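You operate a simulated robot arm through the tools that you are given. There is no shell and no other tool. Be economical: measure what you need, move in short steps, check, and stop when the job is done.

You are at the controls of a simulated robot arm. One attempt, no reset.

JOB
Load the cone board: white cone on disc 2, black cone on disc 7.
Fine: press the orange lever down first to hold the yarn, lift it again last; the other cones stay. Set down upright: what you pick out. Where these are worked on the way, their far stop is far enough and under half their travel is too little: orange lever.
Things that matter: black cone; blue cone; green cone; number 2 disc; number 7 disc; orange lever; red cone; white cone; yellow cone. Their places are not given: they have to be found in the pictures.

Only the result counts: the job must be done as asked and must still hold three seconds after the hand-in. Knocking over, shifting, dropping, spilling or breaking anything else fails it.

ROBOT AND FRAMES
A 6-joint arm with a two-finger gripper, fixed in place. Base frame: the origin is at the foot of the arm, x ahead of it, y to its left, z up; the work surface is at about z = 0.8. Units: m, degrees, N and s.
It reaches about 1.298 m from its shoulder. Its first joint turns from -149.0 to 149.0 degrees. Payload 1.57 kg.
The tool frame sits at the grasp point between the pads (the TCP): z along the fingers, y along the line on which they close. The tips reach 0.021 m beyond it. Largest opening 0.07 m; the body of the gripper starts 0.05 m behind the TCP.
Orientation is that of the tool frame in the base frame, as [roll, pitch, yaw] about the fixed x, y, z axes, in that order (R = Rz(yaw) Ry(pitch) Rx(roll)). With the fingers straight down and closing along the base's y, the tool's x points along the base's -x, its y along +y and its z along -z.

CONTROLS
- The arm moves only by the tool arm_command. Its argument "deltas" is a list that holds one entry, the list of rows, each a list of 7 numbers: the shift along the tool's x, y, z in units of 500 mm (1.0 is 500 mm), then the turn, a rotation vector about the tool's x, y, z in units of 120 degrees (1.0 is 120 degrees), then the gripper command, from -1 (fully open) to 1 (shut), values between in proportion. In form: [[[dx, dy, dz, wx, wy, wz, fingers], ...]]. A call has 1 to 20 rows; each row is the pose to reach, as a shift and turn from the pose commanded when the call began, along the tool's axes at that moment. A call with a number of a shift or a turn outside -1 to 1 is refused whole. A row lasts 0.2 s, in which the tool goes at most 0.05 m and 8.6 degrees; a call with a longer step from one row to the next is refused whole, and so is a gripper value outside its range. A pose out of reach is approached as far as the arm can. The call stops where the force on the tool passes 40 N (or 10 N more than at its start, if that is more) or the arm is blocked; 0.2 s more then pass. Each finger halts on what it meets, pressing with about 30 N; the grip force reading is that of the motor and also rises with nothing between the fingers. The clock runs only during rows and for 0.2 s after the last one: add rows that repeat a pose to give the fingers time. It gives the time, the measured TCP pose, the force on the tool (base axes), the opening and the grip force at its end, in the units of the frame above (readings bear some noise), with the torque about the TCP (base axes, N m) and any sound that the robot's microphone picked up.
- Cameras (640 x 400 px; columns grow to the right, rows downward): "scene" is fixed at [0.0506, -0.5013, 1.3954]; the picture's right is [0.52, -0.85, 0.00], its down [-0.23, -0.14, -0.96] and it looks along [0.82, 0.50, -0.26] (base axes); focal length 335 px, centre (320, 200). "wrist" rides on the gripper at [0.079, 0.004, -0.081] in the tool frame; the picture's right is [-0.05, 1.00, 0.00], its down [-0.67, -0.04, -0.74] and it looks along [-0.74, -0.04, 0.67] (tool axes); focal length 256 px, centre (320, 200).
- grab_frame(camera): a new picture of that camera. The clock stands still meanwhile.
- slide_trunk(by): slides the trunk up (or, below 0, down) by that many m; the arm rides with it, the base frame stays. It gives what a move gives, with no picture.
- point_at(camera, pixels): for up to 12 pixels [column, row] of the newest picture of that camera ("zoom" is the newest enlarged one), the place [x, y, z] in the base frame of the surface seen there, good to about 0.002 m. The clock stands still meanwhile.
- enlarge(camera, box): a new picture of the part [left, top, right, bottom] of that camera's present view, enlarged. The clock stands still meanwhile.
- sign_off(): hands the job in; it is judged then, once.

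Go step by step. Measure first, check grasps and placings, and put right what went wrong. The budget is 80 turns and 38 pictures, counting those below and the enlarged ones. Unless the task says otherwise, let go and move clear before handing in, and close with one line.

The tools are called after "Emit:" by a JSON object that holds its "op" and its "data". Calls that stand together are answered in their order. arm_command: Moves the arm, as the interface text tells. Its arguments: {"type":"object","properties":{"deltas":{"type":"array"}},"required":["deltas"]} The other tools are called the same way: slide_trunk (by) slides the trunk up or down; grab_frame (camera) takes a picture; point_at (camera, pixels) gives the place of the surface under pixels of a picture; enlarge (camera, box) takes an enlarged picture of a part of a camera's view; sign_off () hands the job in.

At the start:

```text
t: 0.0
position: [0.7006, 0.3357, 1.2236]
orientation: [-180.0, 0.0, -179.9]
wrist_force: [-0.3, -0.4, 0.3]
torque: [-0.04, -0.01, -0.01]
gripper_width: 0.07
grip_force: 0.1
trunk travel left (down, up): [-0.905, 0.065]
```

scene: 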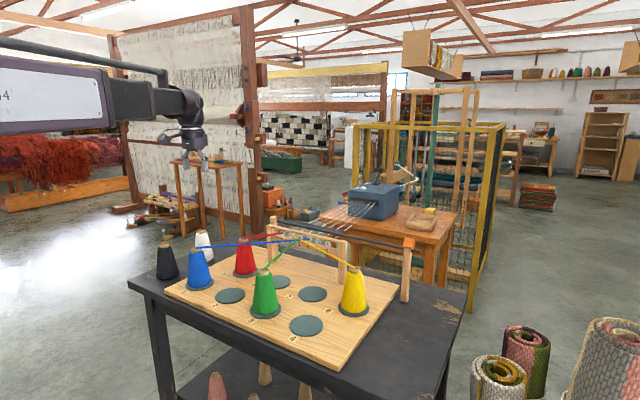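
wrist: 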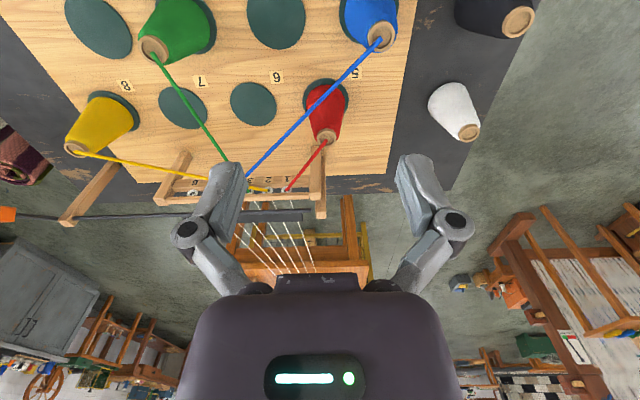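

The scene shows the board with discs and the cones, with what looks like an orange-tipped lever near (408,243). I will enlarge to read the disc numbers and see the lever.

Emit:
{"op": "enlarge", "data": {"camera": "scene", "box": [140, 210, 300, 310]}}

Emit:
{"op": "enlarge", "data": {"camera": "scene", "box": [260, 200, 452, 320]}}

Emit:
{"op": "enlarge", "data": {"camera": "wrist", "box": [0, 0, 400, 250]}}

Emit:
{"op": "point_at", "data": {"camera": "scene", "pixels": [[408, 243], [404, 295], [350, 254], [167, 262], [203, 245], [230, 295], [312, 293], [306, 325], [281, 281], [165, 244], [203, 232], [264, 275]]}}

Emit:
{"op": "point_at", "data": {"camera": "wrist", "pixels": [[5, 214], [100, 190], [180, 105], [253, 103], [275, 20], [100, 25], [460, 132], [517, 22], [378, 43], [150, 48], [327, 137], [300, 215]]}}

```text
4.00 times, centred on (220, 260) of scene
```

zoom: 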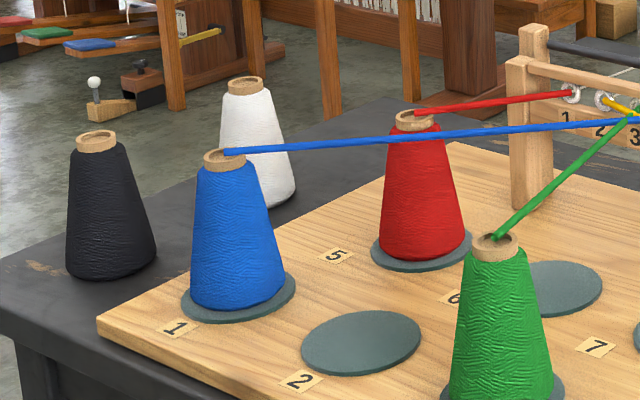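

```text
3.33 times, centred on (356, 260) of scene
```

zoom: 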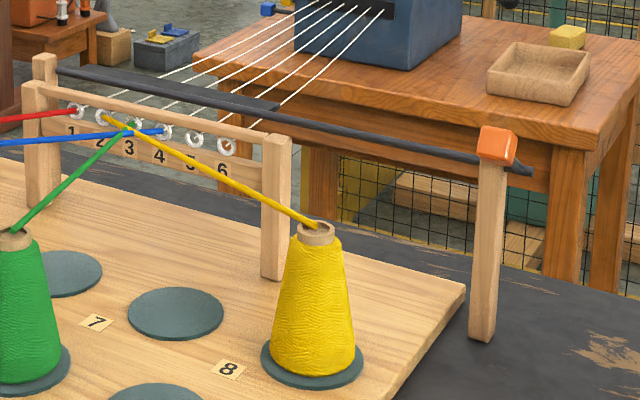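

```text
1.60 times, centred on (200, 125) of wrist
```

zoom: 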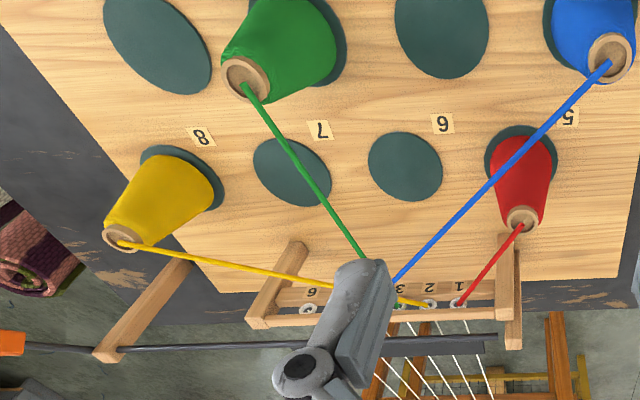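

```text
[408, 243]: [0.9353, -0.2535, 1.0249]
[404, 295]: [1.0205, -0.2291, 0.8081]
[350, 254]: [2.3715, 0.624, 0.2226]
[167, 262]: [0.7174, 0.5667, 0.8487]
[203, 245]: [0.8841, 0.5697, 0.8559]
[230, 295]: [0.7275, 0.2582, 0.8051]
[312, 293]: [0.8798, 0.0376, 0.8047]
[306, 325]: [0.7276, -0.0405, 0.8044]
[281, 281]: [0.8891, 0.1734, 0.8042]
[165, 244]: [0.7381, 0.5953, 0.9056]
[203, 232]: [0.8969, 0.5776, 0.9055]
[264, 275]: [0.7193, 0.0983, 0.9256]
```

```text
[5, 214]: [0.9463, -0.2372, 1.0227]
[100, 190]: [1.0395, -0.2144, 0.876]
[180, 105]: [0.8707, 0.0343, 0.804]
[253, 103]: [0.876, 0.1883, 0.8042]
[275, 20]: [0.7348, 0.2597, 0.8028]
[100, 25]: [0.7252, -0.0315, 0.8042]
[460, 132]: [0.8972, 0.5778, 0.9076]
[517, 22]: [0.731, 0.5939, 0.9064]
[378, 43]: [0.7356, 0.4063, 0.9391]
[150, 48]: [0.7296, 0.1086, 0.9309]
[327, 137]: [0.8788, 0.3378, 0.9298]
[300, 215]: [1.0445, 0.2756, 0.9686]
```

Disc 2 (front row, second) is near (0.728, 0.258) and disc 7 (back row, third) near (0.876, 0.036). I now measure the lever bar, post and guide.

Emit:
{"op": "point_at", "data": {"camera": "scene", "pixels": [[419, 251.5], [380, 239], [344, 231.5], [305, 224.8], [408, 240], [405, 246], [413, 246], [406, 262], [404, 301], [283, 229], [340, 265], [300, 240]]}}

Emit:
{"op": "point_at", "data": {"camera": "wrist", "pixels": [[14, 214], [2, 210], [2, 220], [40, 216], [70, 217], [67, 222], [150, 215], [290, 215], [340, 100], [100, 157], [215, 85], [165, 115]]}}

Emit:
{"op": "enlarge", "data": {"camera": "scene", "box": [370, 220, 450, 270]}}

```text
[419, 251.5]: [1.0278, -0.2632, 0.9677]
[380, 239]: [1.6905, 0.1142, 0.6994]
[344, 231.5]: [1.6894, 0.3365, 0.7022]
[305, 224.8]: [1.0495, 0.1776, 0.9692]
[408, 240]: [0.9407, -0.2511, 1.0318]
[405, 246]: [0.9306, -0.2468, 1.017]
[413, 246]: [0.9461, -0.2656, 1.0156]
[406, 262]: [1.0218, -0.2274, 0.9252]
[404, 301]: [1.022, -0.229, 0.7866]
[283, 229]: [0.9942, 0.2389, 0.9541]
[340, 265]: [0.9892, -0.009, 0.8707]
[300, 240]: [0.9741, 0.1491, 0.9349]
```

```text
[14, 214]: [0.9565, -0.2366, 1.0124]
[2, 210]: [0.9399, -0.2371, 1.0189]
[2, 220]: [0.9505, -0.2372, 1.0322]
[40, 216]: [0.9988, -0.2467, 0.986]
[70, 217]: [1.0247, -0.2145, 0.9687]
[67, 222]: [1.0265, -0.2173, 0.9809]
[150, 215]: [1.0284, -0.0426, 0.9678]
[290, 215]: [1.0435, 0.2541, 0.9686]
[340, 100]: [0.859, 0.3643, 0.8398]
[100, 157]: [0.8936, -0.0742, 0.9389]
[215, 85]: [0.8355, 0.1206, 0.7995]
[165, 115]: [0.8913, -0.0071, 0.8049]
```

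```text
8.00 times, centred on (410, 245) of scene
```

zoom: 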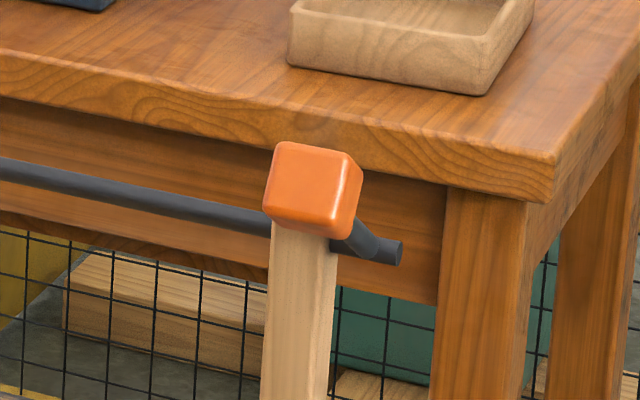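

The orange knob is at about (0.945, -0.251, 1.02), on a short arm from the dark bar (axis along y near x=1.03, z=0.968), so it swings down toward the robot. I'll go over towards it high and look.

Emit:
{"op": "arm_command", "data": {"deltas": [[[-0.03, -0.082, 0, 0, 0, 0, -1], [-0.06, -0.164, 0, 0, 0, 0, -1], [-0.09, -0.246, 0, 0, 0, 0, -1], [-0.12, -0.328, 0, 0, 0, 0, -1], [-0.15, -0.41, 0, 0, 0, 0, -1], [-0.18, -0.492, 0, 0, 0, 0, -1], [-0.21, -0.574, 0, 0, 0, 0, -1], [-0.24, -0.656, 0, 0, 0, 0, -1], [-0.27, -0.738, 0, 0, 0, 0, -1], [-0.3, -0.82, 0, 0, 0, 0, -1], [-0.33, -0.9, 0, 0, 0, 0, -1], [-0.36, -0.98, 0, 0, 0, 0, -1], [-0.36, -0.98, 0, 0, 0, 0, -1]]]}}

Emit:
{"op": "grab_frame", "data": {"camera": "wrist"}}

```text
t: 2.8
position: [0.877, -0.1564, 1.2244]
orientation: [180.0, 0.0, -180.0]
wrist_force: [-0.4, -1.0, -0.3]
torque: [-0.02, 0.0, 0.01]
gripper_width: 0.0702
grip_force: 0.1
trunk travel left (down, up): [-0.905, 0.065]
```

```text
31 pictures are left
```

wrist: 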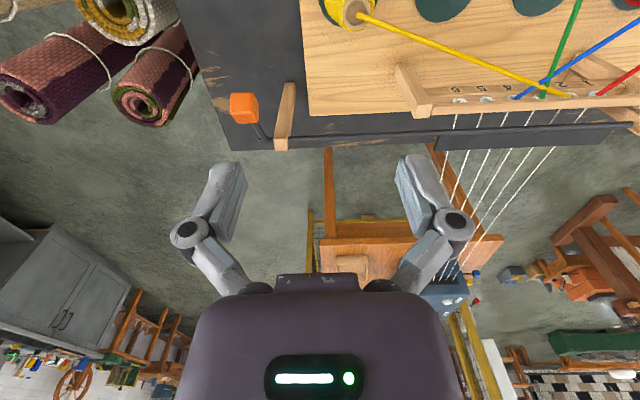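

The knob is at (244,107), its arm running to the bar at (262,133) beside the post. I measure knob edges and the yellow/green yarn.

Emit:
{"op": "point_at", "data": {"camera": "wrist", "pixels": [[233, 108], [244, 97], [244, 107], [255, 107], [244, 119], [262, 132], [285, 138], [284, 100], [430, 42], [480, 62], [520, 77], [545, 85]]}}

Emit:
{"op": "enlarge", "data": {"camera": "wrist", "box": [200, 70, 328, 150]}}

```text
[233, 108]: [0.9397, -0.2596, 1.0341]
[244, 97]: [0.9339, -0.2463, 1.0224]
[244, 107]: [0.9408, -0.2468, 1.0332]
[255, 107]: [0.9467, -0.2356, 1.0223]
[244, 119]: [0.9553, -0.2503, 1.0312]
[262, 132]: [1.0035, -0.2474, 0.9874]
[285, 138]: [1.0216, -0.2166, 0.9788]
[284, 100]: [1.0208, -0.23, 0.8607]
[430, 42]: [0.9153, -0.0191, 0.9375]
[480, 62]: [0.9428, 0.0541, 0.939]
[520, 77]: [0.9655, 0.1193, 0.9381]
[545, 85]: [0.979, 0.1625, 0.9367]
```

```text
5.00 times, centred on (264, 110) of wrist
```

zoom: 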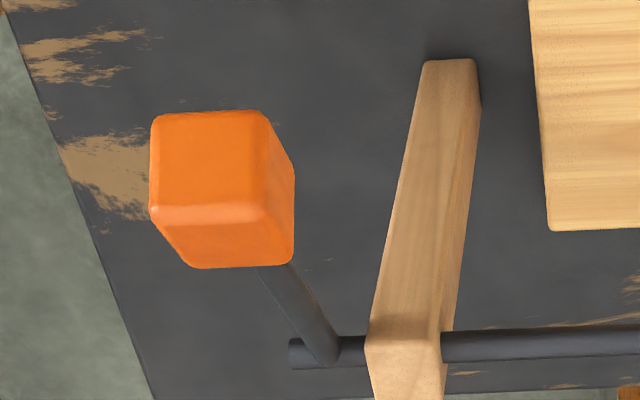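

The knob's centre is about (0.943, -0.248, 1.02), top at 1.034. I shut the fingers and come to just above it.

Emit:
{"op": "arm_command", "data": {"deltas": [[[-0.058, -0.0916, 0, 0, 0, 0, 1], [-0.116, -0.1832, 0, 0, 0, 0, 1], [-0.116, -0.1832, 0.09, 0, 0, 0, 1], [-0.116, -0.1832, 0.18, 0, 0, 0, 1], [-0.116, -0.1832, 0.25, 0, 0, 0, 1], [-0.116, -0.1832, 0.3, 0, 0, 0, 1], [-0.116, -0.1832, 0.3, 0, 0, 0, 1]]]}}

Emit:
{"op": "grab_frame", "data": {"camera": "wrist"}}

```text
refused: row 1 steps farther than a row can; nothing moved
```

```text
29 pictures are left
```

wrist: 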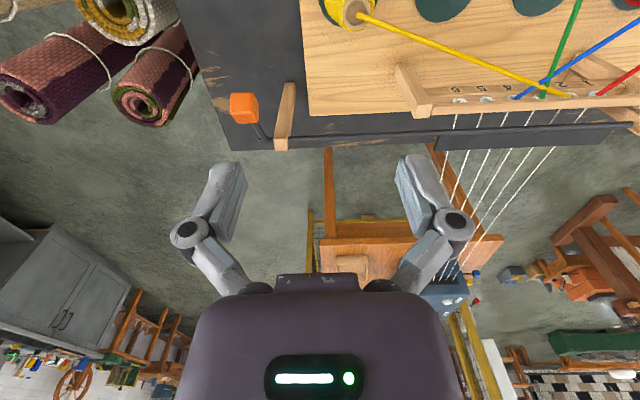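

The call was refused for one step slightly over 0.05 m and nothing moved. I repeat it with shorter steps.

Emit:
{"op": "arm_command", "data": {"deltas": [[[-0.04, -0.062, 0, 0, 0, 0, 1], [-0.08, -0.124, 0, 0, 0, 0, 1], [-0.116, -0.1832, 0, 0, 0, 0, 1], [-0.116, -0.1832, 0.09, 0, 0, 0, 1], [-0.116, -0.1832, 0.18, 0, 0, 0, 1], [-0.116, -0.1832, 0.25, 0, 0, 0, 1], [-0.116, -0.1832, 0.3, 0, 0, 0, 1], [-0.116, -0.1832, 0.3, 0, 0, 0, 1]]]}}

```text
t: 4.6
position: [0.9438, -0.2515, 1.2242]
orientation: [179.9, 0.0, 179.9]
wrist_force: [0.0, 0.8, 0.3]
torque: [0.04, -0.02, 0.01]
gripper_width: 0.0001
grip_force: 28.6
out of reach, approached as far as the arm can: row 1, 4, 5, 6, 7, 8
trunk travel left (down, up): [-0.905, 0.065]
```

The arm cannot go lower from here with the trunk this high. I slide the trunk down 0.15, which brings the closed tips to about z=1.053, just above the knob.

Emit:
{"op": "slide_trunk", "data": {"by": -0.14}}

Emit:
{"op": "grab_frame", "data": {"camera": "wrist"}}

```text
t: 6.3
position: [0.9418, -0.2511, 1.0837]
orientation: [180.0, 0.0, 180.0]
wrist_force: [0.4, 0.0, -0.8]
torque: [0.01, 0.01, -0.03]
gripper_width: 0.0
grip_force: 29.0
trunk travel left (down, up): [-0.765, 0.205]
```

```text
28 pictures are left
```

wrist: 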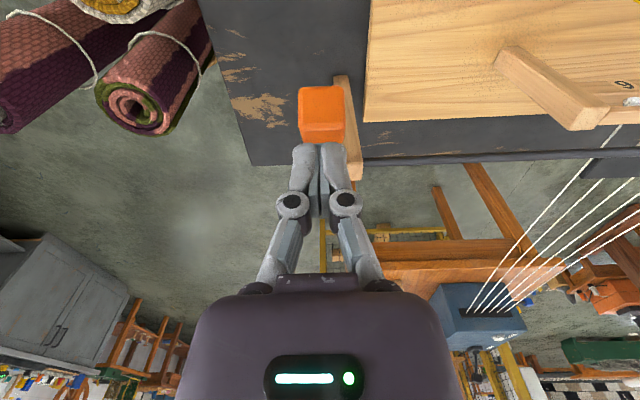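

The tips are above the knob at (321,115), slightly far in x. I test a small move: back 6 mm and down 15 mm.

Emit:
{"op": "arm_command", "data": {"deltas": [[[0.012, 0.004, 0.0, 0, 0, 0, 1], [0.012, 0.004, 0.03, 0, 0, 0, 1], [0.012, 0.004, 0.03, 0, 0, 0, 1]]]}}

```text
t: 7.1
position: [0.9368, -0.2494, 1.0834]
orientation: [-180.0, 0.0, -180.0]
wrist_force: [1.3, 1.0, -0.2]
torque: [0.01, 0.03, -0.02]
gripper_width: 0.0
grip_force: 28.2
out of reach, approached as far as the arm can: row 2, 3
trunk travel left (down, up): [-0.765, 0.205]
```

It is still out of reach downward, so the shoulder sits too high. I raise the arm 0.35, then drop the trunk by the same amount.

Emit:
{"op": "arm_command", "data": {"deltas": [[[0, 0, -0.09, 0, 0, 0, 1], [0, 0, -0.18, 0, 0, 0, 1], [0, 0, -0.27, 0, 0, 0, 1], [0, 0, -0.36, 0, 0, 0, 1], [0, 0, -0.45, 0, 0, 0, 1], [0, 0, -0.54, 0, 0, 0, 1], [0, 0, -0.63, 0, 0, 0, 1], [0, 0, -0.7, 0, 0, 0, 1], [0, 0, -0.7, 0, 0, 0, 1]]]}}

Emit:
{"op": "slide_trunk", "data": {"by": -0.33}}

```text
t: 9.1
position: [0.9344, -0.238, 1.085]
orientation: [180.0, 0.0, 180.0]
wrist_force: [0.0, 0.3, 0.1]
torque: [0.0, -0.01, 0.02]
gripper_width: 0.0001
grip_force: 28.6
out of reach, approached as far as the arm can: row 1, 2, 3, 4, 5, 6, 7, 8, 9
trunk travel left (down, up): [-0.765, 0.205]
```

```text
t: 10.1
position: [0.9219, -0.2375, 1.0346]
orientation: [179.9, -1.0, 179.9]
wrist_force: [-26.2, 1.6, 11.1]
torque: [0.06, 0.44, -0.09]
gripper_width: 0.0062
grip_force: 28.3
trunk travel left (down, up): [-0.713, 0.257]
stopped: the force on the tool passed its limit at 50 N (the readings are from after the stop); the commanded pose is now the measured one
```

My chaining was rash: the tool hit the knob, 26 N in x. The arm is at its full horizontal stretch with fingers vertical, so I back off upward with the trunk and look.

Emit:
{"op": "slide_trunk", "data": {"by": 0.06}}

Emit:
{"op": "grab_frame", "data": {"camera": "scene"}}

Emit:
{"op": "grab_frame", "data": {"camera": "wrist"}}

```text
t: 11.1
position: [0.929, -0.2369, 1.092]
orientation: [-179.9, -0.7, 179.9]
wrist_force: [-0.6, 0.1, -0.2]
torque: [0.05, 0.0, 0.01]
gripper_width: 0.0
grip_force: 28.6
trunk travel left (down, up): [-0.773, 0.197]
```

```text
27 pictures are left
```

scene: 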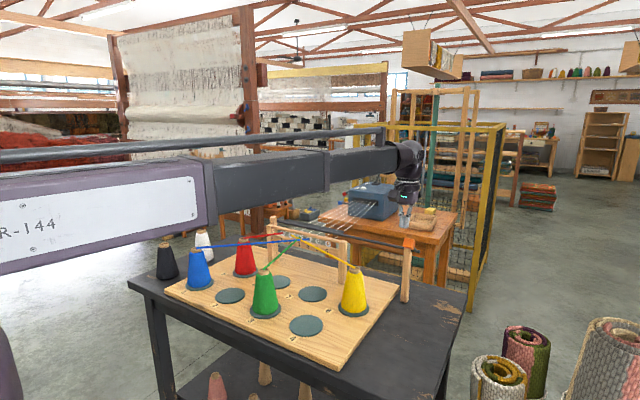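

```text
26 pictures are left
```

wrist: 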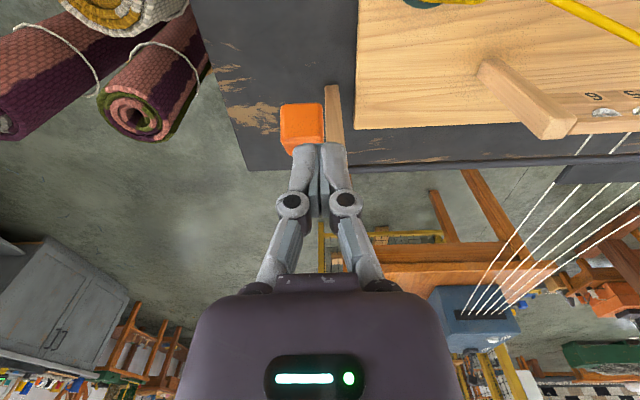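

The scene is undisturbed and the knob is at (300,125). I check whether it moved, and the pose of the scene items.

Emit:
{"op": "point_at", "data": {"camera": "wrist", "pixels": [[300, 110], [300, 125], [285, 125], [318, 120], [300, 142], [300, 150]]}}

Emit:
{"op": "point_at", "data": {"camera": "scene", "pixels": [[408, 240], [408, 244], [405, 246], [413, 246]]}}

Emit:
{"op": "arm_command", "data": {"deltas": [[[0.0, 0, 0, 0, -0.06, 0, -1], [0.0, 0, 0, 0, -0.12, 0, -1], [0.0, 0, 0, 0, -0.18, 0, -1], [0.0, 0, 0, 0, -0.2, 0, -1], [0.0, 0, 0, 0, -0.2, 0, -1]]]}}

```text
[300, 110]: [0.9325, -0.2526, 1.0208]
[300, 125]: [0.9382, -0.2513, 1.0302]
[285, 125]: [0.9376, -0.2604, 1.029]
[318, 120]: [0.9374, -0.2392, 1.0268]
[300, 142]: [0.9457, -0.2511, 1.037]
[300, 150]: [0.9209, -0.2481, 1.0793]
```

```text
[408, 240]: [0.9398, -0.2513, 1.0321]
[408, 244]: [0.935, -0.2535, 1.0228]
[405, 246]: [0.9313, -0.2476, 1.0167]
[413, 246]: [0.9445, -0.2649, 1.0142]
```

```text
t: 12.3
position: [0.929, -0.2381, 1.1073]
orientation: [-180.0, 23.3, 179.9]
wrist_force: [0.7, -0.2, 0.4]
torque: [0.02, -0.02, 0.01]
gripper_width: 0.07
grip_force: 0.0
out of reach, approached as far as the arm can: row 2, 3, 4, 5
trunk travel left (down, up): [-0.773, 0.197]
```

The knob has not moved. The reach limit is odd, so I probe it: back 0.10 in x, then down 0.04.

Emit:
{"op": "arm_command", "data": {"deltas": [[[0.061, 0, -0.026, 0, 0, 0, -1], [0.122, 0, -0.053, 0, 0, 0, -1], [0.184, 0, -0.079, 0, 0, 0, -1], [0.184, 0, -0.079, 0, 0, 0, -1], [0.2, 0, -0.042, 0, 0, 0, -1], [0.216, 0, -0.006, 0, 0, 0, -1], [0.216, 0, -0.006, 0, 0, 0, -1]]]}}

```text
t: 13.9
position: [0.8305, -0.2402, 1.107]
orientation: [180.0, 23.3, 179.9]
wrist_force: [0.4, 0.4, -0.5]
torque: [0.02, 0.01, 0.01]
gripper_width: 0.0699
grip_force: 0.1
out of reach, approached as far as the arm can: row 5, 6, 7
trunk travel left (down, up): [-0.773, 0.197]
```

Vertical moves never work with the arm, only tilts (which raised z by 15 mm), so the arm is planar and height comes from the trunk. I straighten the tool, shut the fingers and place the tip over the knob at (0.943, -0.2505).

Emit:
{"op": "arm_command", "data": {"deltas": [[[0, 0, 0, 0, 0.06, 0, 1], [0, 0, 0, 0, 0.12, 0, 1], [0, 0, 0, 0, 0.18, 0, 1], [0, 0, 0, 0, 0.194, 0, 1], [0, 0, 0, 0, 0.194, 0, 1]]]}}

```text
t: 15.1
position: [0.8297, -0.2406, 1.0923]
orientation: [180.0, 0.0, 179.9]
wrist_force: [0.1, 0.4, 1.3]
torque: [0.02, -0.04, 0.01]
gripper_width: 0.0001
grip_force: 28.8
out of reach, approached as far as the arm can: row 1, 2, 3, 4, 5
trunk travel left (down, up): [-0.773, 0.197]
```

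Upright again at z=1.092. Now forward over the knob.

Emit:
{"op": "arm_command", "data": {"deltas": [[[-0.08, -0.007, 0, 0, 0, 0, 1], [-0.16, -0.014, 0, 0, 0, 0, 1], [-0.2266, -0.02, 0, 0, 0, 0, 1], [-0.2266, -0.02, 0, 0, 0, 0, 1]]]}}

```text
t: 16.1
position: [0.943, -0.246, 1.0933]
orientation: [-179.9, 0.0, 179.8]
wrist_force: [0.8, -0.2, -1.0]
torque: [-0.02, -0.01, 0.01]
gripper_width: 0.0
grip_force: 28.4
trunk travel left (down, up): [-0.773, 0.197]
```

Above the knob (y off by 4 mm, fine). I press down with the trunk by 0.06.

Emit:
{"op": "slide_trunk", "data": {"by": -0.06}}

```text
t: 17.1
position: [0.9448, -0.2456, 1.0326]
orientation: [180.0, 0.0, 179.9]
wrist_force: [0.5, -0.2, 1.2]
torque: [0.02, 0.0, -0.02]
gripper_width: 0.0
grip_force: 28.8
trunk travel left (down, up): [-0.713, 0.257]
```

Tip is at 1.012 with little force, so the lever is moving or not touched; a picture checks it.

Emit:
{"op": "enlarge", "data": {"camera": "wrist", "box": [220, 60, 420, 185]}}

```text
3.20 times, centred on (320, 122) of wrist
```

zoom: 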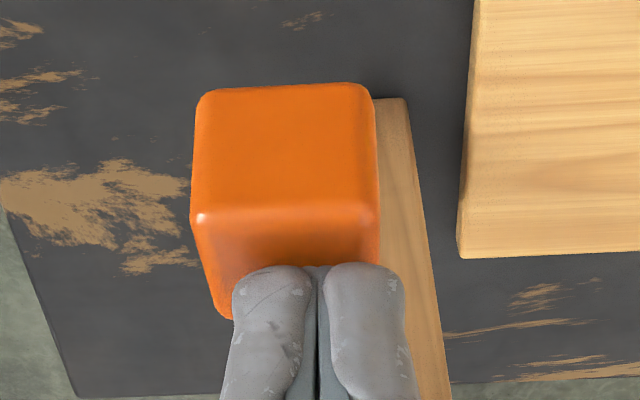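

The finger is pressing on the knob's top and the lever is turning. I continue down.

Emit:
{"op": "slide_trunk", "data": {"by": -0.04}}

```text
t: 17.9
position: [0.9441, -0.2449, 0.9925]
orientation: [-180.0, 0.0, 179.9]
wrist_force: [0.0, 0.2, -0.3]
torque: [-0.04, 0.01, 0.03]
gripper_width: 0.0
grip_force: 28.8
trunk travel left (down, up): [-0.673, 0.297]
```

Emit:
{"op": "enlarge", "data": {"camera": "wrist", "box": [220, 60, 420, 185]}}

Emit:
{"op": "point_at", "data": {"camera": "zoom", "pixels": [[290, 110], [290, 150], [290, 200], [290, 240], [210, 200], [370, 200]]}}

```text
3.20 times, centred on (320, 122) of wrist
```

zoom: 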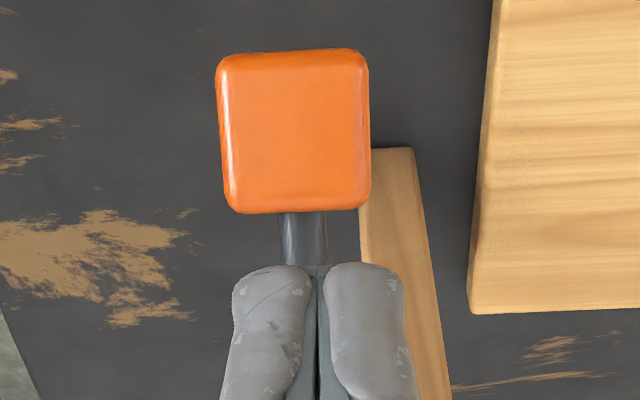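

```text
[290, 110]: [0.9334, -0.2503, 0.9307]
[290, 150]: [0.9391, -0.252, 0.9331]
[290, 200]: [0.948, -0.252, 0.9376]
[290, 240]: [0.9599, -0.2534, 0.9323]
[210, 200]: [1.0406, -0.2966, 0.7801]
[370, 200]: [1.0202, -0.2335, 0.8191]
```

The lever dropped on its own; its top is now at z≈0.935, tilted about 25° below level. I press gently further to be certain it is at its stop.

Emit:
{"op": "slide_trunk", "data": {"by": -0.045}}

```text
t: 18.6
position: [0.943, -0.2455, 0.9571]
orientation: [-179.9, 0.3, 180.0]
wrist_force: [-7.5, 2.2, 20.0]
torque: [0.02, -0.01, 0.05]
gripper_width: 0.0061
grip_force: 29.1
trunk travel left (down, up): [-0.637, 0.333]
stopped: the force on the tool passed its limit at 78 N (the readings are from after the stop); the commanded pose is now the measured one
```

The lever is at a hard stop (top at 0.936). I rise and head for the white cone.

Emit:
{"op": "slide_trunk", "data": {"by": 0.2}}

Emit:
{"op": "arm_command", "data": {"deltas": [[[0.02, 0.08, 0, 0, 0, 0, -1], [0.04, 0.16, 0, 0, 0, 0, -1], [0.06, 0.24, 0, 0, 0, 0, -1], [0.08, 0.32, 0, 0, 0, 0, -1], [0.1, 0.4, 0, 0, 0, 0, -1], [0.12, 0.48, 0, 0, 0, 0, -1], [0.14, 0.56, 0, 0, 0, 0, -1], [0.16, 0.64, 0, 0, 0, 0, -1], [0.18, 0.72, 0, 0, 0, 0, -1], [0.2, 0.8, 0, 0, 0, 0, -1], [0.22, 0.88, 0, 0, 0, 0, -1], [0.24, 0.96, 0, 0, 0, 0, -1], [0.24, 0.96, 0, 0, 0, 0, -1]]]}}

Emit:
{"op": "grab_frame", "data": {"camera": "scene"}}

```text
t: 20.7
position: [0.946, -0.2444, 1.1556]
orientation: [-179.8, 0.3, 179.8]
wrist_force: [-0.7, 0.0, 0.0]
torque: [0.03, -0.04, 0.01]
gripper_width: 0.0
grip_force: 28.5
trunk travel left (down, up): [-0.837, 0.133]
```

```text
t: 23.5
position: [0.8256, 0.2341, 1.1559]
orientation: [179.9, 0.3, 179.9]
wrist_force: [0.2, 0.4, 1.0]
torque: [0.01, 0.02, 0.0]
gripper_width: 0.07
grip_force: 0.0
trunk travel left (down, up): [-0.837, 0.133]
```

```text
23 pictures are left
```

scene: 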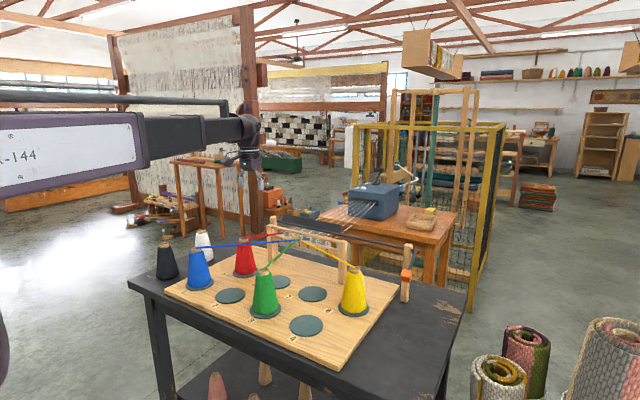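

The lever stays down (scene (406,275)). I move to (0.72, 0.58) to see both loose cones straight ahead.

Emit:
{"op": "arm_command", "data": {"deltas": [[[0.026, 0.086, 0, 0, 0, 0, -1], [0.052, 0.172, 0, 0, 0, 0, -1], [0.078, 0.258, 0, 0, 0, 0, -1], [0.104, 0.344, 0, 0, 0, 0, -1], [0.13, 0.43, 0, 0, 0, 0, -1], [0.156, 0.516, 0, 0, 0, 0, -1], [0.182, 0.602, 0, 0, 0, 0, -1], [0.21, 0.69, 0, 0, 0, 0, -1], [0.21, 0.69, 0, 0, 0, 0, -1]]]}}

Emit:
{"op": "grab_frame", "data": {"camera": "wrist"}}

```text
t: 25.5
position: [0.7221, 0.577, 1.1556]
orientation: [180.0, 0.3, 179.9]
wrist_force: [0.3, -0.2, 0.3]
torque: [0.01, 0.01, 0.01]
gripper_width: 0.0701
grip_force: 0.1
out of reach, approached as far as the arm can: row 8, 9
trunk travel left (down, up): [-0.837, 0.133]
```

```text
22 pictures are left
```

wrist: 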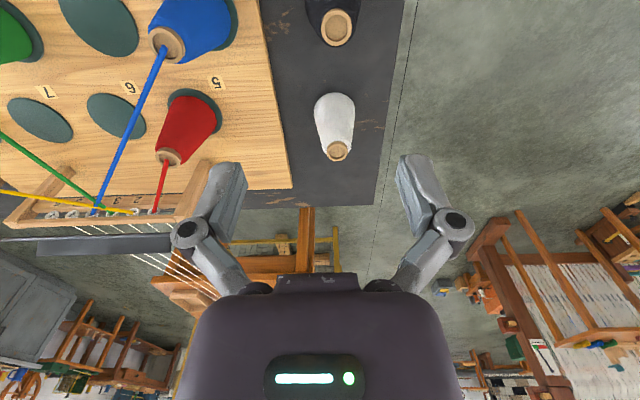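

White's cap is at (337,150), black's at (336,27). I enlarge and measure.

Emit:
{"op": "enlarge", "data": {"camera": "wrist", "box": [272, 0, 400, 170]}}

Emit:
{"op": "point_at", "data": {"camera": "wrist", "pixels": [[337, 151], [329, 150], [346, 150], [337, 145], [337, 159], [318, 115], [352, 115], [336, 28], [322, 27], [350, 27], [336, 12], [336, 44]]}}

```text
2.35 times, centred on (336, 85) of wrist
```

zoom: 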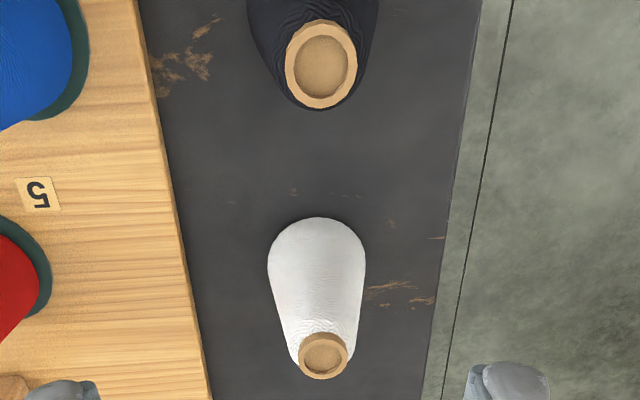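

```text
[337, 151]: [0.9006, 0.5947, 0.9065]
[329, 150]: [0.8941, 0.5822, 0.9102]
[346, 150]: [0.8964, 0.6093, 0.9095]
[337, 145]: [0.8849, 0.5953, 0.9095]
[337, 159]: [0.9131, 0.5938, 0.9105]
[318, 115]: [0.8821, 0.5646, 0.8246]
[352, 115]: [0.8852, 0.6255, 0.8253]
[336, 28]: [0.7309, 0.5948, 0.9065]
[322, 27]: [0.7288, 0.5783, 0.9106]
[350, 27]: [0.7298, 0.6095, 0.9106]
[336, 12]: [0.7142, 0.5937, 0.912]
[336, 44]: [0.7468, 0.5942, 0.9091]
```

White's centre is (0.899, 0.595), black's (0.731, 0.594), both with tops at 0.911 and caps about 0.032 wide. I go over the white cone.

Emit:
{"op": "arm_command", "data": {"deltas": [[[-0.09, 0.009, 0, 0, 0, 0, -1], [-0.18, 0.018, 0, 0, 0, 0, -1], [-0.27, 0.027, 0, 0, 0, 0, -1], [-0.353, 0.036, 0, 0, 0, 0, -1], [-0.353, 0.036, 0, 0, 0, 0, -1]]]}}

```text
t: 26.7
position: [0.8967, 0.5947, 1.1577]
orientation: [-179.9, 0.3, 179.9]
wrist_force: [-0.1, -0.4, 0.2]
torque: [0.02, -0.04, 0.01]
gripper_width: 0.07
grip_force: 0.0
out of reach, approached as far as the arm can: row 1, 4, 5
trunk travel left (down, up): [-0.837, 0.133]
```

Over the cone within 2 mm. I lower so the TCP is at about 0.916, around the cap.

Emit:
{"op": "slide_trunk", "data": {"by": -0.241}}

Emit:
{"op": "grab_frame", "data": {"camera": "wrist"}}

```text
t: 29.2
position: [0.8981, 0.5967, 0.9145]
orientation: [-179.8, 0.3, 179.9]
wrist_force: [1.0, 0.3, 0.4]
torque: [0.01, 0.01, -0.02]
gripper_width: 0.07
grip_force: 0.0
trunk travel left (down, up): [-0.596, 0.374]
```

```text
20 pictures are left
```

wrist: 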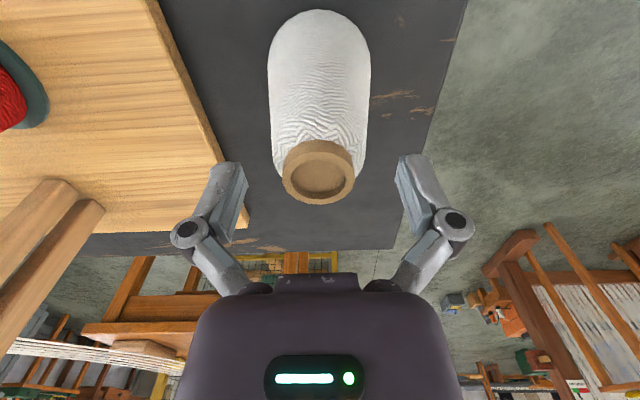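

The cap sits between the pads. I close the fingers.

Emit:
{"op": "arm_command", "data": {"deltas": [[[0, 0, 0, 0, 0, 0, 1], [0, 0, 0, 0, 0, 0, 1], [0, 0, 0, 0, 0, 0, 1], [0, 0, 0, 0, 0, 0, 1], [0, 0, 0, 0, 0, 0, 1]]]}}

Emit:
{"op": "slide_trunk", "data": {"by": 0.02}}

Emit:
{"op": "grab_frame", "data": {"camera": "wrist"}}

```text
t: 29.8
position: [0.8943, 0.5942, 0.9197]
orientation: [180.0, 0.6, 179.9]
wrist_force: [1.8, 0.2, 39.8]
torque: [-0.02, 0.27, -0.04]
gripper_width: 0.0333
grip_force: 29.9
trunk travel left (down, up): [-0.596, 0.374]
stopped in row 2: the force on the tool passed its limit at 47 N (the readings are from after the stop); the commanded pose is now the measured one
```

```text
t: 30.5
position: [0.8983, 0.5968, 0.9345]
orientation: [-179.8, 0.3, 179.9]
wrist_force: [-0.5, -0.5, -2.8]
torque: [0.0, 0.03, -0.01]
gripper_width: 0.0333
grip_force: 30.1
trunk travel left (down, up): [-0.616, 0.354]
```

```text
19 pictures are left
```

wrist: 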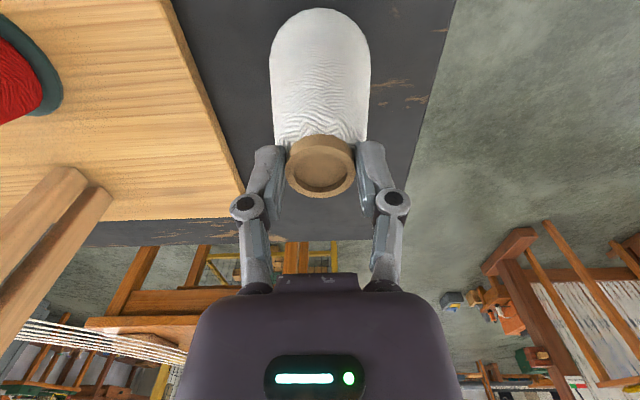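

The cap is gripped at 0.033 and the load reads about 2.8 N. I measure the cap's height to know the cone's offset in the hand.

Emit:
{"op": "point_at", "data": {"camera": "wrist", "pixels": [[320, 140], [320, 193], [290, 168], [352, 168], [320, 168]]}}

Emit:
{"op": "slide_trunk", "data": {"by": 0.21}}

```text
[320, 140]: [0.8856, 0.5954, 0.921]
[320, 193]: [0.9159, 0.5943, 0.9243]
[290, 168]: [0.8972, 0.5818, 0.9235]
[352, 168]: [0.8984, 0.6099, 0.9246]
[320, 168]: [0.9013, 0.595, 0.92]
```

```text
t: 32.8
position: [0.8986, 0.5962, 1.144]
orientation: [-179.9, 0.3, 179.9]
wrist_force: [0.2, -0.3, -3.1]
torque: [0.04, 0.0, 0.01]
gripper_width: 0.0331
grip_force: 30.6
trunk travel left (down, up): [-0.826, 0.144]
```

The cone bottom is about 0.134 below the TCP. I pin down discs 2 and 7 via their edges in the last scene picture.

Emit:
{"op": "point_at", "data": {"camera": "scene", "pixels": [[216.2, 296], [244.2, 295], [230.5, 288.5], [230, 302.8], [299.5, 294], [326, 293], [312.5, 287], [312.5, 301]]}}

Emit:
{"op": "arm_command", "data": {"deltas": [[[0.04, -0.08, 0, 0, 0, 0, 1], [0.08, -0.16, 0, 0, 0, 0, 1], [0.12, -0.24, 0, 0, 0, 0, 1], [0.16, -0.32, 0, 0, 0, 0, 1], [0.2, -0.4, 0, 0, 0, 0, 1], [0.24, -0.48, 0, 0, 0, 0, 1], [0.28, -0.56, 0, 0, 0, 0, 1], [0.32, -0.62, 0, 0, 0, 0, 1], [0.342, -0.676, 0, 0, 0, 0, 1], [0.342, -0.676, 0, 0, 0, 0, 1]]]}}

Emit:
{"op": "grab_frame", "data": {"camera": "scene"}}

```text
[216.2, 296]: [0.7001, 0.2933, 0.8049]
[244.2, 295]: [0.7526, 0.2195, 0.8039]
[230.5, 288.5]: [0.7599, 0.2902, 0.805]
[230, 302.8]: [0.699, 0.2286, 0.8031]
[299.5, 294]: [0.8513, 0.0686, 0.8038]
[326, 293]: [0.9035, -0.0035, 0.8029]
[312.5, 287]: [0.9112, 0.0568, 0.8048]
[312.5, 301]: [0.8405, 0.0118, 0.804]
```

```text
t: 35.0
position: [0.7253, 0.258, 1.1437]
orientation: [-179.8, 0.3, 179.9]
wrist_force: [-0.3, -1.2, -1.2]
torque: [0.0, 0.03, 0.01]
gripper_width: 0.0333
grip_force: 29.8
trunk travel left (down, up): [-0.826, 0.144]
```

```text
18 pictures are left
```

scene: 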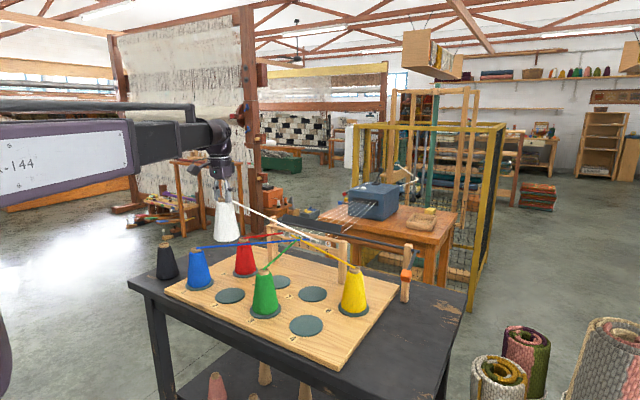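

White hangs upright above disc 2 (centre (0.728, 0.258), my cone centre about (0.728, 0.257)), trailing its yarn. I lower to just above the disc.

Emit:
{"op": "slide_trunk", "data": {"by": -0.195}}

Emit:
{"op": "enlarge", "data": {"camera": "scene", "box": [140, 195, 300, 320]}}

```text
t: 37.1
position: [0.7258, 0.2573, 0.9494]
orientation: [-179.9, 0.4, 179.8]
wrist_force: [-0.6, -0.6, -2.0]
torque: [0.0, 0.03, 0.03]
gripper_width: 0.0332
grip_force: 30.4
trunk travel left (down, up): [-0.631, 0.339]
```

```text
3.20 times, centred on (220, 258) of scene
```

zoom: 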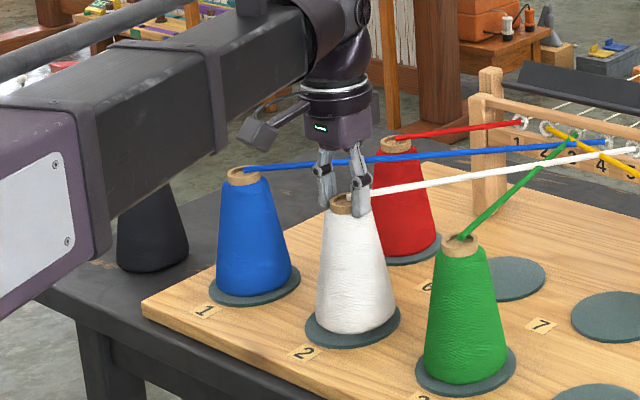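

The cone is centred on disc 2, about 1 cm up. I lower the rest gently.

Emit:
{"op": "slide_trunk", "data": {"by": -0.009}}

```text
t: 37.6
position: [0.7257, 0.2567, 0.9441]
orientation: [180.0, 0.6, 179.9]
wrist_force: [-0.6, 0.8, 30.1]
torque: [-0.09, 0.46, -0.01]
gripper_width: 0.0333
grip_force: 29.9
trunk travel left (down, up): [-0.622, 0.348]
stopped: the force on the tool passed its limit at 43 N (the readings are from after the stop); the commanded pose is now the measured one
```

It touches at 30 N. I relieve 3 mm and open.

Emit:
{"op": "slide_trunk", "data": {"by": 0.003}}

Emit:
{"op": "arm_command", "data": {"deltas": [[[0, 0, 0, 0, 0, 0, -0.2], [0, 0, 0, 0, 0, 0, -0.6], [0, 0, 0, 0, 0, 0, -1], [0, 0, 0, 0, 0, 0, -1]]]}}

Emit:
{"op": "slide_trunk", "data": {"by": 0.2}}

Emit:
{"op": "enlarge", "data": {"camera": "scene", "box": [140, 195, 332, 315]}}

```text
t: 38.2
position: [0.7266, 0.2578, 0.944]
orientation: [-179.9, 0.5, 179.9]
wrist_force: [-0.6, 0.0, -2.7]
torque: [-0.02, 0.01, -0.01]
gripper_width: 0.0332
grip_force: 30.1
trunk travel left (down, up): [-0.625, 0.345]
```

```text
t: 39.2
position: [0.7268, 0.2565, 0.9452]
orientation: [179.9, 0.5, 179.9]
wrist_force: [0.6, 0.3, 0.5]
torque: [-0.01, 0.0, 0.01]
gripper_width: 0.0699
grip_force: 0.1
trunk travel left (down, up): [-0.625, 0.345]
```

```text
t: 41.3
position: [0.7275, 0.2574, 1.1439]
orientation: [180.0, 0.5, 180.0]
wrist_force: [0.9, -0.9, -0.2]
torque: [0.03, -0.02, 0.01]
gripper_width: 0.07
grip_force: 0.1
trunk travel left (down, up): [-0.825, 0.145]
```

```text
3.33 times, centred on (236, 255) of scene
```

zoom: 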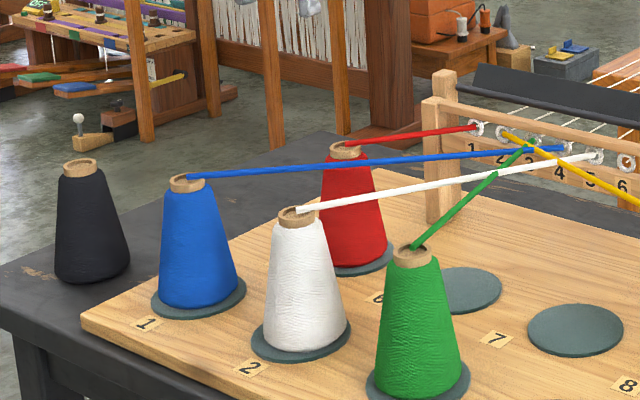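

White stands upright on disc 2. Now to the black cone at (0.731, 0.594).

Emit:
{"op": "arm_command", "data": {"deltas": [[[-0.001, 0.085, 0, 0, 0, 0, -1], [-0.002, 0.17, 0, 0, 0, 0, -1], [-0.003, 0.255, 0, 0, 0, 0, -1], [-0.004, 0.34, 0, 0, 0, 0, -1], [-0.005, 0.425, 0, 0, 0, 0, -1], [-0.005, 0.51, 0, 0, 0, 0, -1], [-0.005, 0.595, 0, 0, 0, 0, -1], [-0.005, 0.673, 0, 0, 0, 0, -1], [-0.005, 0.673, 0, 0, 0, 0, -1]]]}}

```text
t: 43.3
position: [0.7287, 0.5946, 1.1444]
orientation: [-180.0, 0.6, 179.9]
wrist_force: [-0.5, -0.7, 0.3]
torque: [0.03, 0.0, 0.02]
gripper_width: 0.0703
grip_force: 0.1
trunk travel left (down, up): [-0.825, 0.145]
```

Emit:
{"op": "slide_trunk", "data": {"by": -0.224}}

Emit:
{"op": "grab_frame", "data": {"camera": "wrist"}}

```text
t: 45.7
position: [0.7281, 0.5953, 0.9209]
orientation: [-180.0, 0.6, 179.9]
wrist_force: [0.0, 0.0, 0.7]
torque: [0.01, 0.03, 0.0]
gripper_width: 0.0697
grip_force: 0.1
trunk travel left (down, up): [-0.601, 0.369]
```

```text
15 pictures are left
```

wrist: 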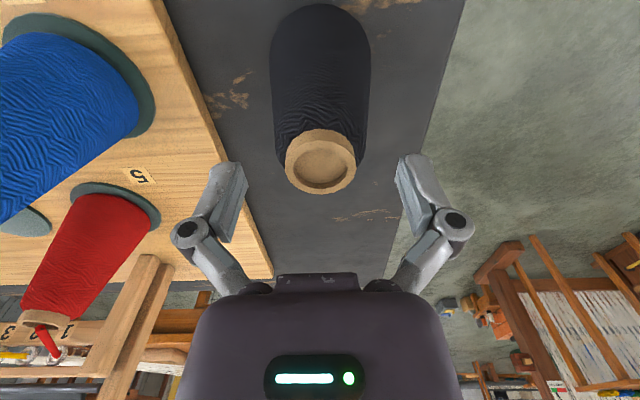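

The black cone's cap at (320,160) is centred between the pads with the tips at 0.900. I close and lift a little.

Emit:
{"op": "arm_command", "data": {"deltas": [[[0, 0, 0, 0, 0, 0, 1], [0, 0, 0, 0, 0, 0, 1], [0, 0, 0, 0, 0, 0, 1], [0, 0, 0, 0, 0, 0, 1], [0, 0, 0, 0, 0, 0, 1]]]}}

Emit:
{"op": "slide_trunk", "data": {"by": 0.02}}

Emit:
{"op": "grab_frame", "data": {"camera": "wrist"}}

Emit:
{"op": "point_at", "data": {"camera": "wrist", "pixels": [[320, 137], [320, 192], [290, 164], [352, 164], [320, 164]]}}

```text
t: 46.9
position: [0.7281, 0.5938, 0.92]
orientation: [179.9, 0.5, 179.9]
wrist_force: [0.1, 0.2, 7.4]
torque: [0.04, -0.05, -0.01]
gripper_width: 0.0335
grip_force: 30.1
trunk travel left (down, up): [-0.601, 0.369]
```

```text
t: 47.6
position: [0.7292, 0.5956, 0.9407]
orientation: [-180.0, 0.5, 179.9]
wrist_force: [-1.0, 0.2, -2.0]
torque: [0.01, 0.02, -0.01]
gripper_width: 0.0331
grip_force: 30.0
trunk travel left (down, up): [-0.621, 0.349]
```

```text
14 pictures are left
```

wrist: 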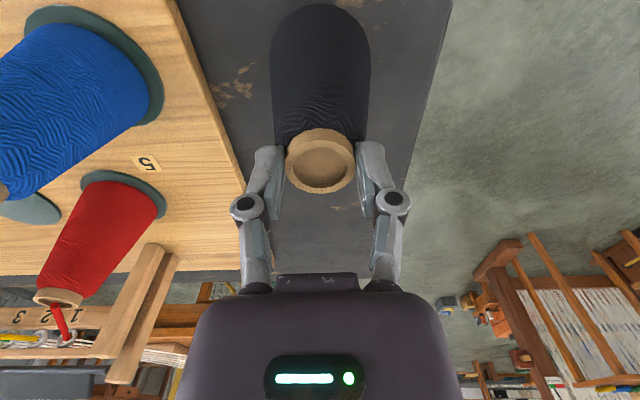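

```text
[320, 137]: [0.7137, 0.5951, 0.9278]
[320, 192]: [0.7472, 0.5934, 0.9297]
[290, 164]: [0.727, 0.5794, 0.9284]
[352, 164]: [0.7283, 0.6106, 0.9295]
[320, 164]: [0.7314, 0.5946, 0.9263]
```

Black is gripped squarely: cap top 0.011 below the TCP, level. I lift high and carry it towards disc 7.

Emit:
{"op": "slide_trunk", "data": {"by": 0.225}}

Emit:
{"op": "arm_command", "data": {"deltas": [[[-0.01, -0.08, 0, 0, 0, 0, 1], [-0.02, -0.16, 0, 0, 0, 0, 1], [-0.03, -0.24, 0, 0, 0, 0, 1], [-0.04, -0.32, 0, 0, 0, 0, 1], [-0.06, -0.4, 0, 0, 0, 0, 1], [-0.08, -0.48, 0, 0, 0, 0, 1], [-0.1, -0.56, 0, 0, 0, 0, 1], [-0.12, -0.64, 0, 0, 0, 0, 1], [-0.14, -0.72, 0, 0, 0, 0, 1], [-0.16, -0.8, 0, 0, 0, 0, 1], [-0.18, -0.88, 0, 0, 0, 0, 1], [-0.2, -0.96, 0, 0, 0, 0, 1], [-0.2, -0.96, 0, 0, 0, 0, 1]]]}}

Emit:
{"op": "grab_frame", "data": {"camera": "wrist"}}

```text
t: 50.0
position: [0.729, 0.5958, 1.1646]
orientation: [-179.9, 0.5, 179.9]
wrist_force: [0.0, 0.2, -1.9]
torque: [0.03, 0.02, -0.03]
gripper_width: 0.033
grip_force: 30.0
trunk travel left (down, up): [-0.846, 0.124]
```

```text
t: 52.8
position: [0.8263, 0.1095, 1.165]
orientation: [180.0, 0.5, 179.9]
wrist_force: [-0.1, 0.0, -2.3]
torque: [0.01, 0.01, 0.02]
gripper_width: 0.0333
grip_force: 30.2
trunk travel left (down, up): [-0.846, 0.124]
```

```text
13 pictures are left
```

wrist: 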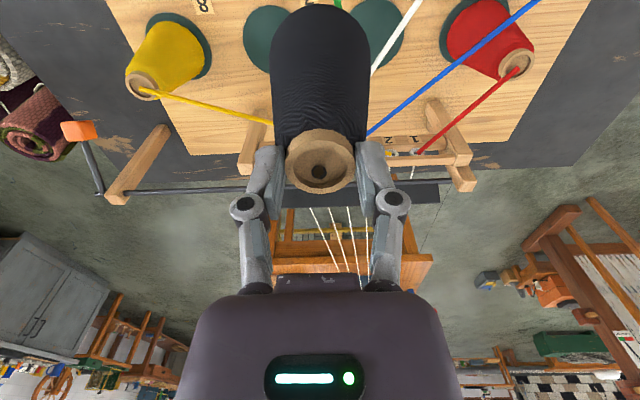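

Carried fine. I move to 12 mm short of disc 7 (to stay clear of the yellow yarn) and lower to about 2 cm above it.

Emit:
{"op": "arm_command", "data": {"deltas": [[[-0.037, -0.075, 0, 0, 0, 0, 1], [-0.0734, -0.151, 0, 0, 0, 0, 1], [-0.0734, -0.151, 0, 0, 0, 0, 1]]]}}

Emit:
{"op": "slide_trunk", "data": {"by": -0.09}}

Emit:
{"op": "enlarge", "data": {"camera": "scene", "box": [232, 190, 424, 310]}}

```text
t: 53.5
position: [0.8617, 0.0365, 1.1658]
orientation: [179.9, 0.5, 179.9]
wrist_force: [0.1, 0.4, -2.2]
torque: [-0.02, 0.0, -0.01]
gripper_width: 0.0334
grip_force: 29.8
trunk travel left (down, up): [-0.846, 0.124]
```

```text
t: 54.8
position: [0.8616, 0.0376, 1.0737]
orientation: [-179.9, 0.4, 179.9]
wrist_force: [-0.9, -0.3, -2.7]
torque: [-0.04, -0.05, 0.01]
gripper_width: 0.0331
grip_force: 30.3
trunk travel left (down, up): [-0.756, 0.214]
```

```text
3.33 times, centred on (328, 250) of scene
```

zoom: 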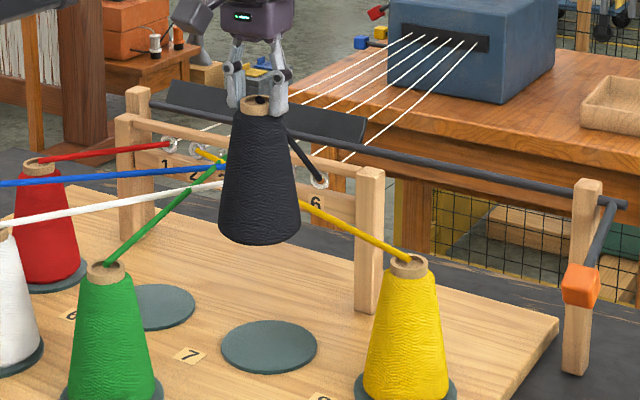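

Black hangs upright in front of the yellow yarn, with its own yarn to eyelet 6. I lower it to about 2 cm above disc 7.

Emit:
{"op": "slide_trunk", "data": {"by": -0.108}}

Emit:
{"op": "arm_command", "data": {"deltas": [[[-0.013, -0.004, 0, 0, 0, 0, 1], [-0.027, -0.007, 0, 0, 0, 0, 1], [-0.027, -0.007, 0, 0, 0, 0, 1]]]}}

Emit:
{"op": "enlarge", "data": {"camera": "scene", "box": [232, 200, 392, 310]}}

```text
t: 56.2
position: [0.862, 0.0364, 0.9673]
orientation: [-180.0, 0.6, 179.9]
wrist_force: [0.5, 1.1, -1.9]
torque: [0.01, 0.0, -0.01]
gripper_width: 0.0331
grip_force: 30.1
trunk travel left (down, up): [-0.648, 0.322]
```

```text
t: 57.0
position: [0.8772, 0.0336, 0.9665]
orientation: [-179.9, 0.4, 179.8]
wrist_force: [-0.7, 0.1, -1.3]
torque: [0.03, 0.0, -0.05]
gripper_width: 0.0333
grip_force: 29.8
trunk travel left (down, up): [-0.648, 0.322]
```

```text
3.64 times, centred on (312, 255) of scene
```

zoom: 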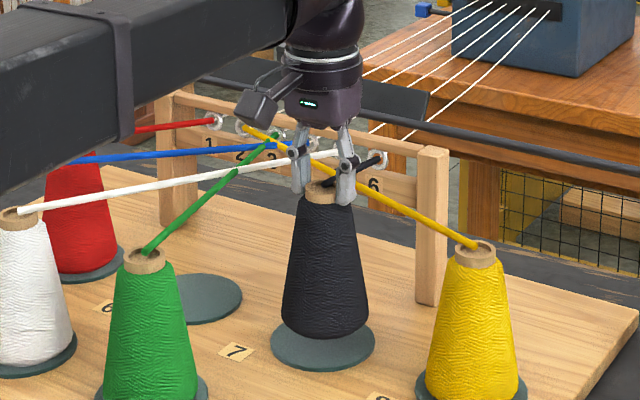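

Black is centred above disc 7 with the yarns behind the hand. I lower to contact.

Emit:
{"op": "slide_trunk", "data": {"by": -0.019}}

```text
t: 57.7
position: [0.876, 0.0333, 0.9469]
orientation: [180.0, 0.5, 179.8]
wrist_force: [-0.4, 0.7, -1.6]
torque: [0.03, 0.0, 0.02]
gripper_width: 0.0332
grip_force: 30.3
trunk travel left (down, up): [-0.629, 0.341]
```

Emit:
{"op": "slide_trunk", "data": {"by": -0.005}}

```text
t: 58.2
position: [0.8752, 0.0334, 0.9438]
orientation: [180.0, 0.7, 179.8]
wrist_force: [6.2, -0.9, 22.9]
torque: [-0.04, -0.11, 0.02]
gripper_width: 0.0331
grip_force: 30.2
trunk travel left (down, up): [-0.624, 0.346]
```

It stands on the disc. I relieve 2 mm, open partly and rise.

Emit:
{"op": "slide_trunk", "data": {"by": 0.002}}

Emit:
{"op": "arm_command", "data": {"deltas": [[[0, 0, 0, 0, 0, 0, -0.2], [0, 0, 0, 0, 0, 0, -0.6], [0, 0, 0, 0, 0, 0, -0.6], [0, 0, 0, 0, 0, 0, -0.6]]]}}

Emit:
{"op": "slide_trunk", "data": {"by": 0.2}}

Emit:
{"op": "grab_frame", "data": {"camera": "scene"}}

```text
t: 58.7
position: [0.877, 0.0346, 0.9448]
orientation: [-179.9, 0.4, 179.9]
wrist_force: [0.1, 0.0, -1.6]
torque: [-0.01, 0.05, 0.04]
gripper_width: 0.0331
grip_force: 29.6
trunk travel left (down, up): [-0.626, 0.344]
```

```text
t: 59.7
position: [0.8751, 0.0341, 0.9451]
orientation: [-180.0, 0.5, 179.9]
wrist_force: [0.1, 1.1, 0.1]
torque: [-0.01, 0.01, -0.05]
gripper_width: 0.0561
grip_force: 0.0
trunk travel left (down, up): [-0.626, 0.344]
```

```text
t: 61.9
position: [0.8758, 0.0322, 1.1445]
orientation: [-179.9, 0.5, 179.9]
wrist_force: [-0.1, 0.6, -0.2]
torque: [0.02, -0.03, -0.01]
gripper_width: 0.0562
grip_force: 0.1
trunk travel left (down, up): [-0.826, 0.144]
```

```text
10 pictures are left
```

scene: 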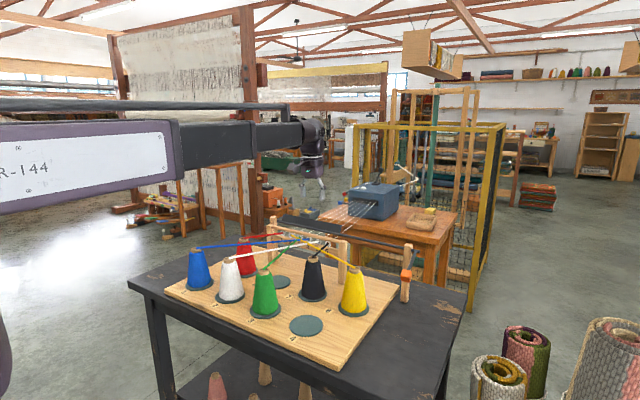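

Both cones stand on their discs. Now the lever: I go over towards (0.90, -0.25) and look at the knob.

Emit:
{"op": "arm_command", "data": {"deltas": [[[-0.008, -0.09, 0, 0, 0, 0, -1], [-0.016, -0.18, 0, 0, 0, 0, -1], [-0.024, -0.27, 0, 0, 0, 0, -1], [-0.032, -0.36, 0, 0, 0, 0, -1], [-0.04, -0.45, 0, 0, 0, 0, -1], [-0.048, -0.54, 0, 0, 0, 0, -1], [-0.048, -0.564, 0, 0, 0, 0, -1], [-0.048, -0.564, 0, 0, 0, 0, -1]]]}}

Emit:
{"op": "enlarge", "data": {"camera": "wrist", "box": [240, 40, 400, 165]}}

```text
t: 63.7
position: [0.8999, -0.2489, 1.1454]
orientation: [-180.0, 0.5, 179.9]
wrist_force: [0.5, -0.8, 0.0]
torque: [0.01, 0.0, 0.01]
gripper_width: 0.0701
grip_force: 0.1
trunk travel left (down, up): [-0.826, 0.144]
```

```text
3.20 times, centred on (320, 102) of wrist
```

zoom: 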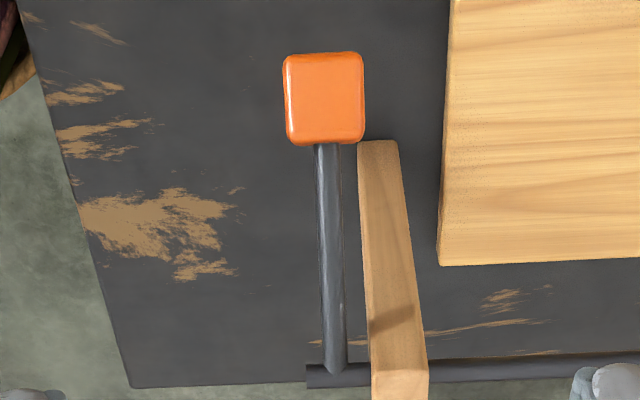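

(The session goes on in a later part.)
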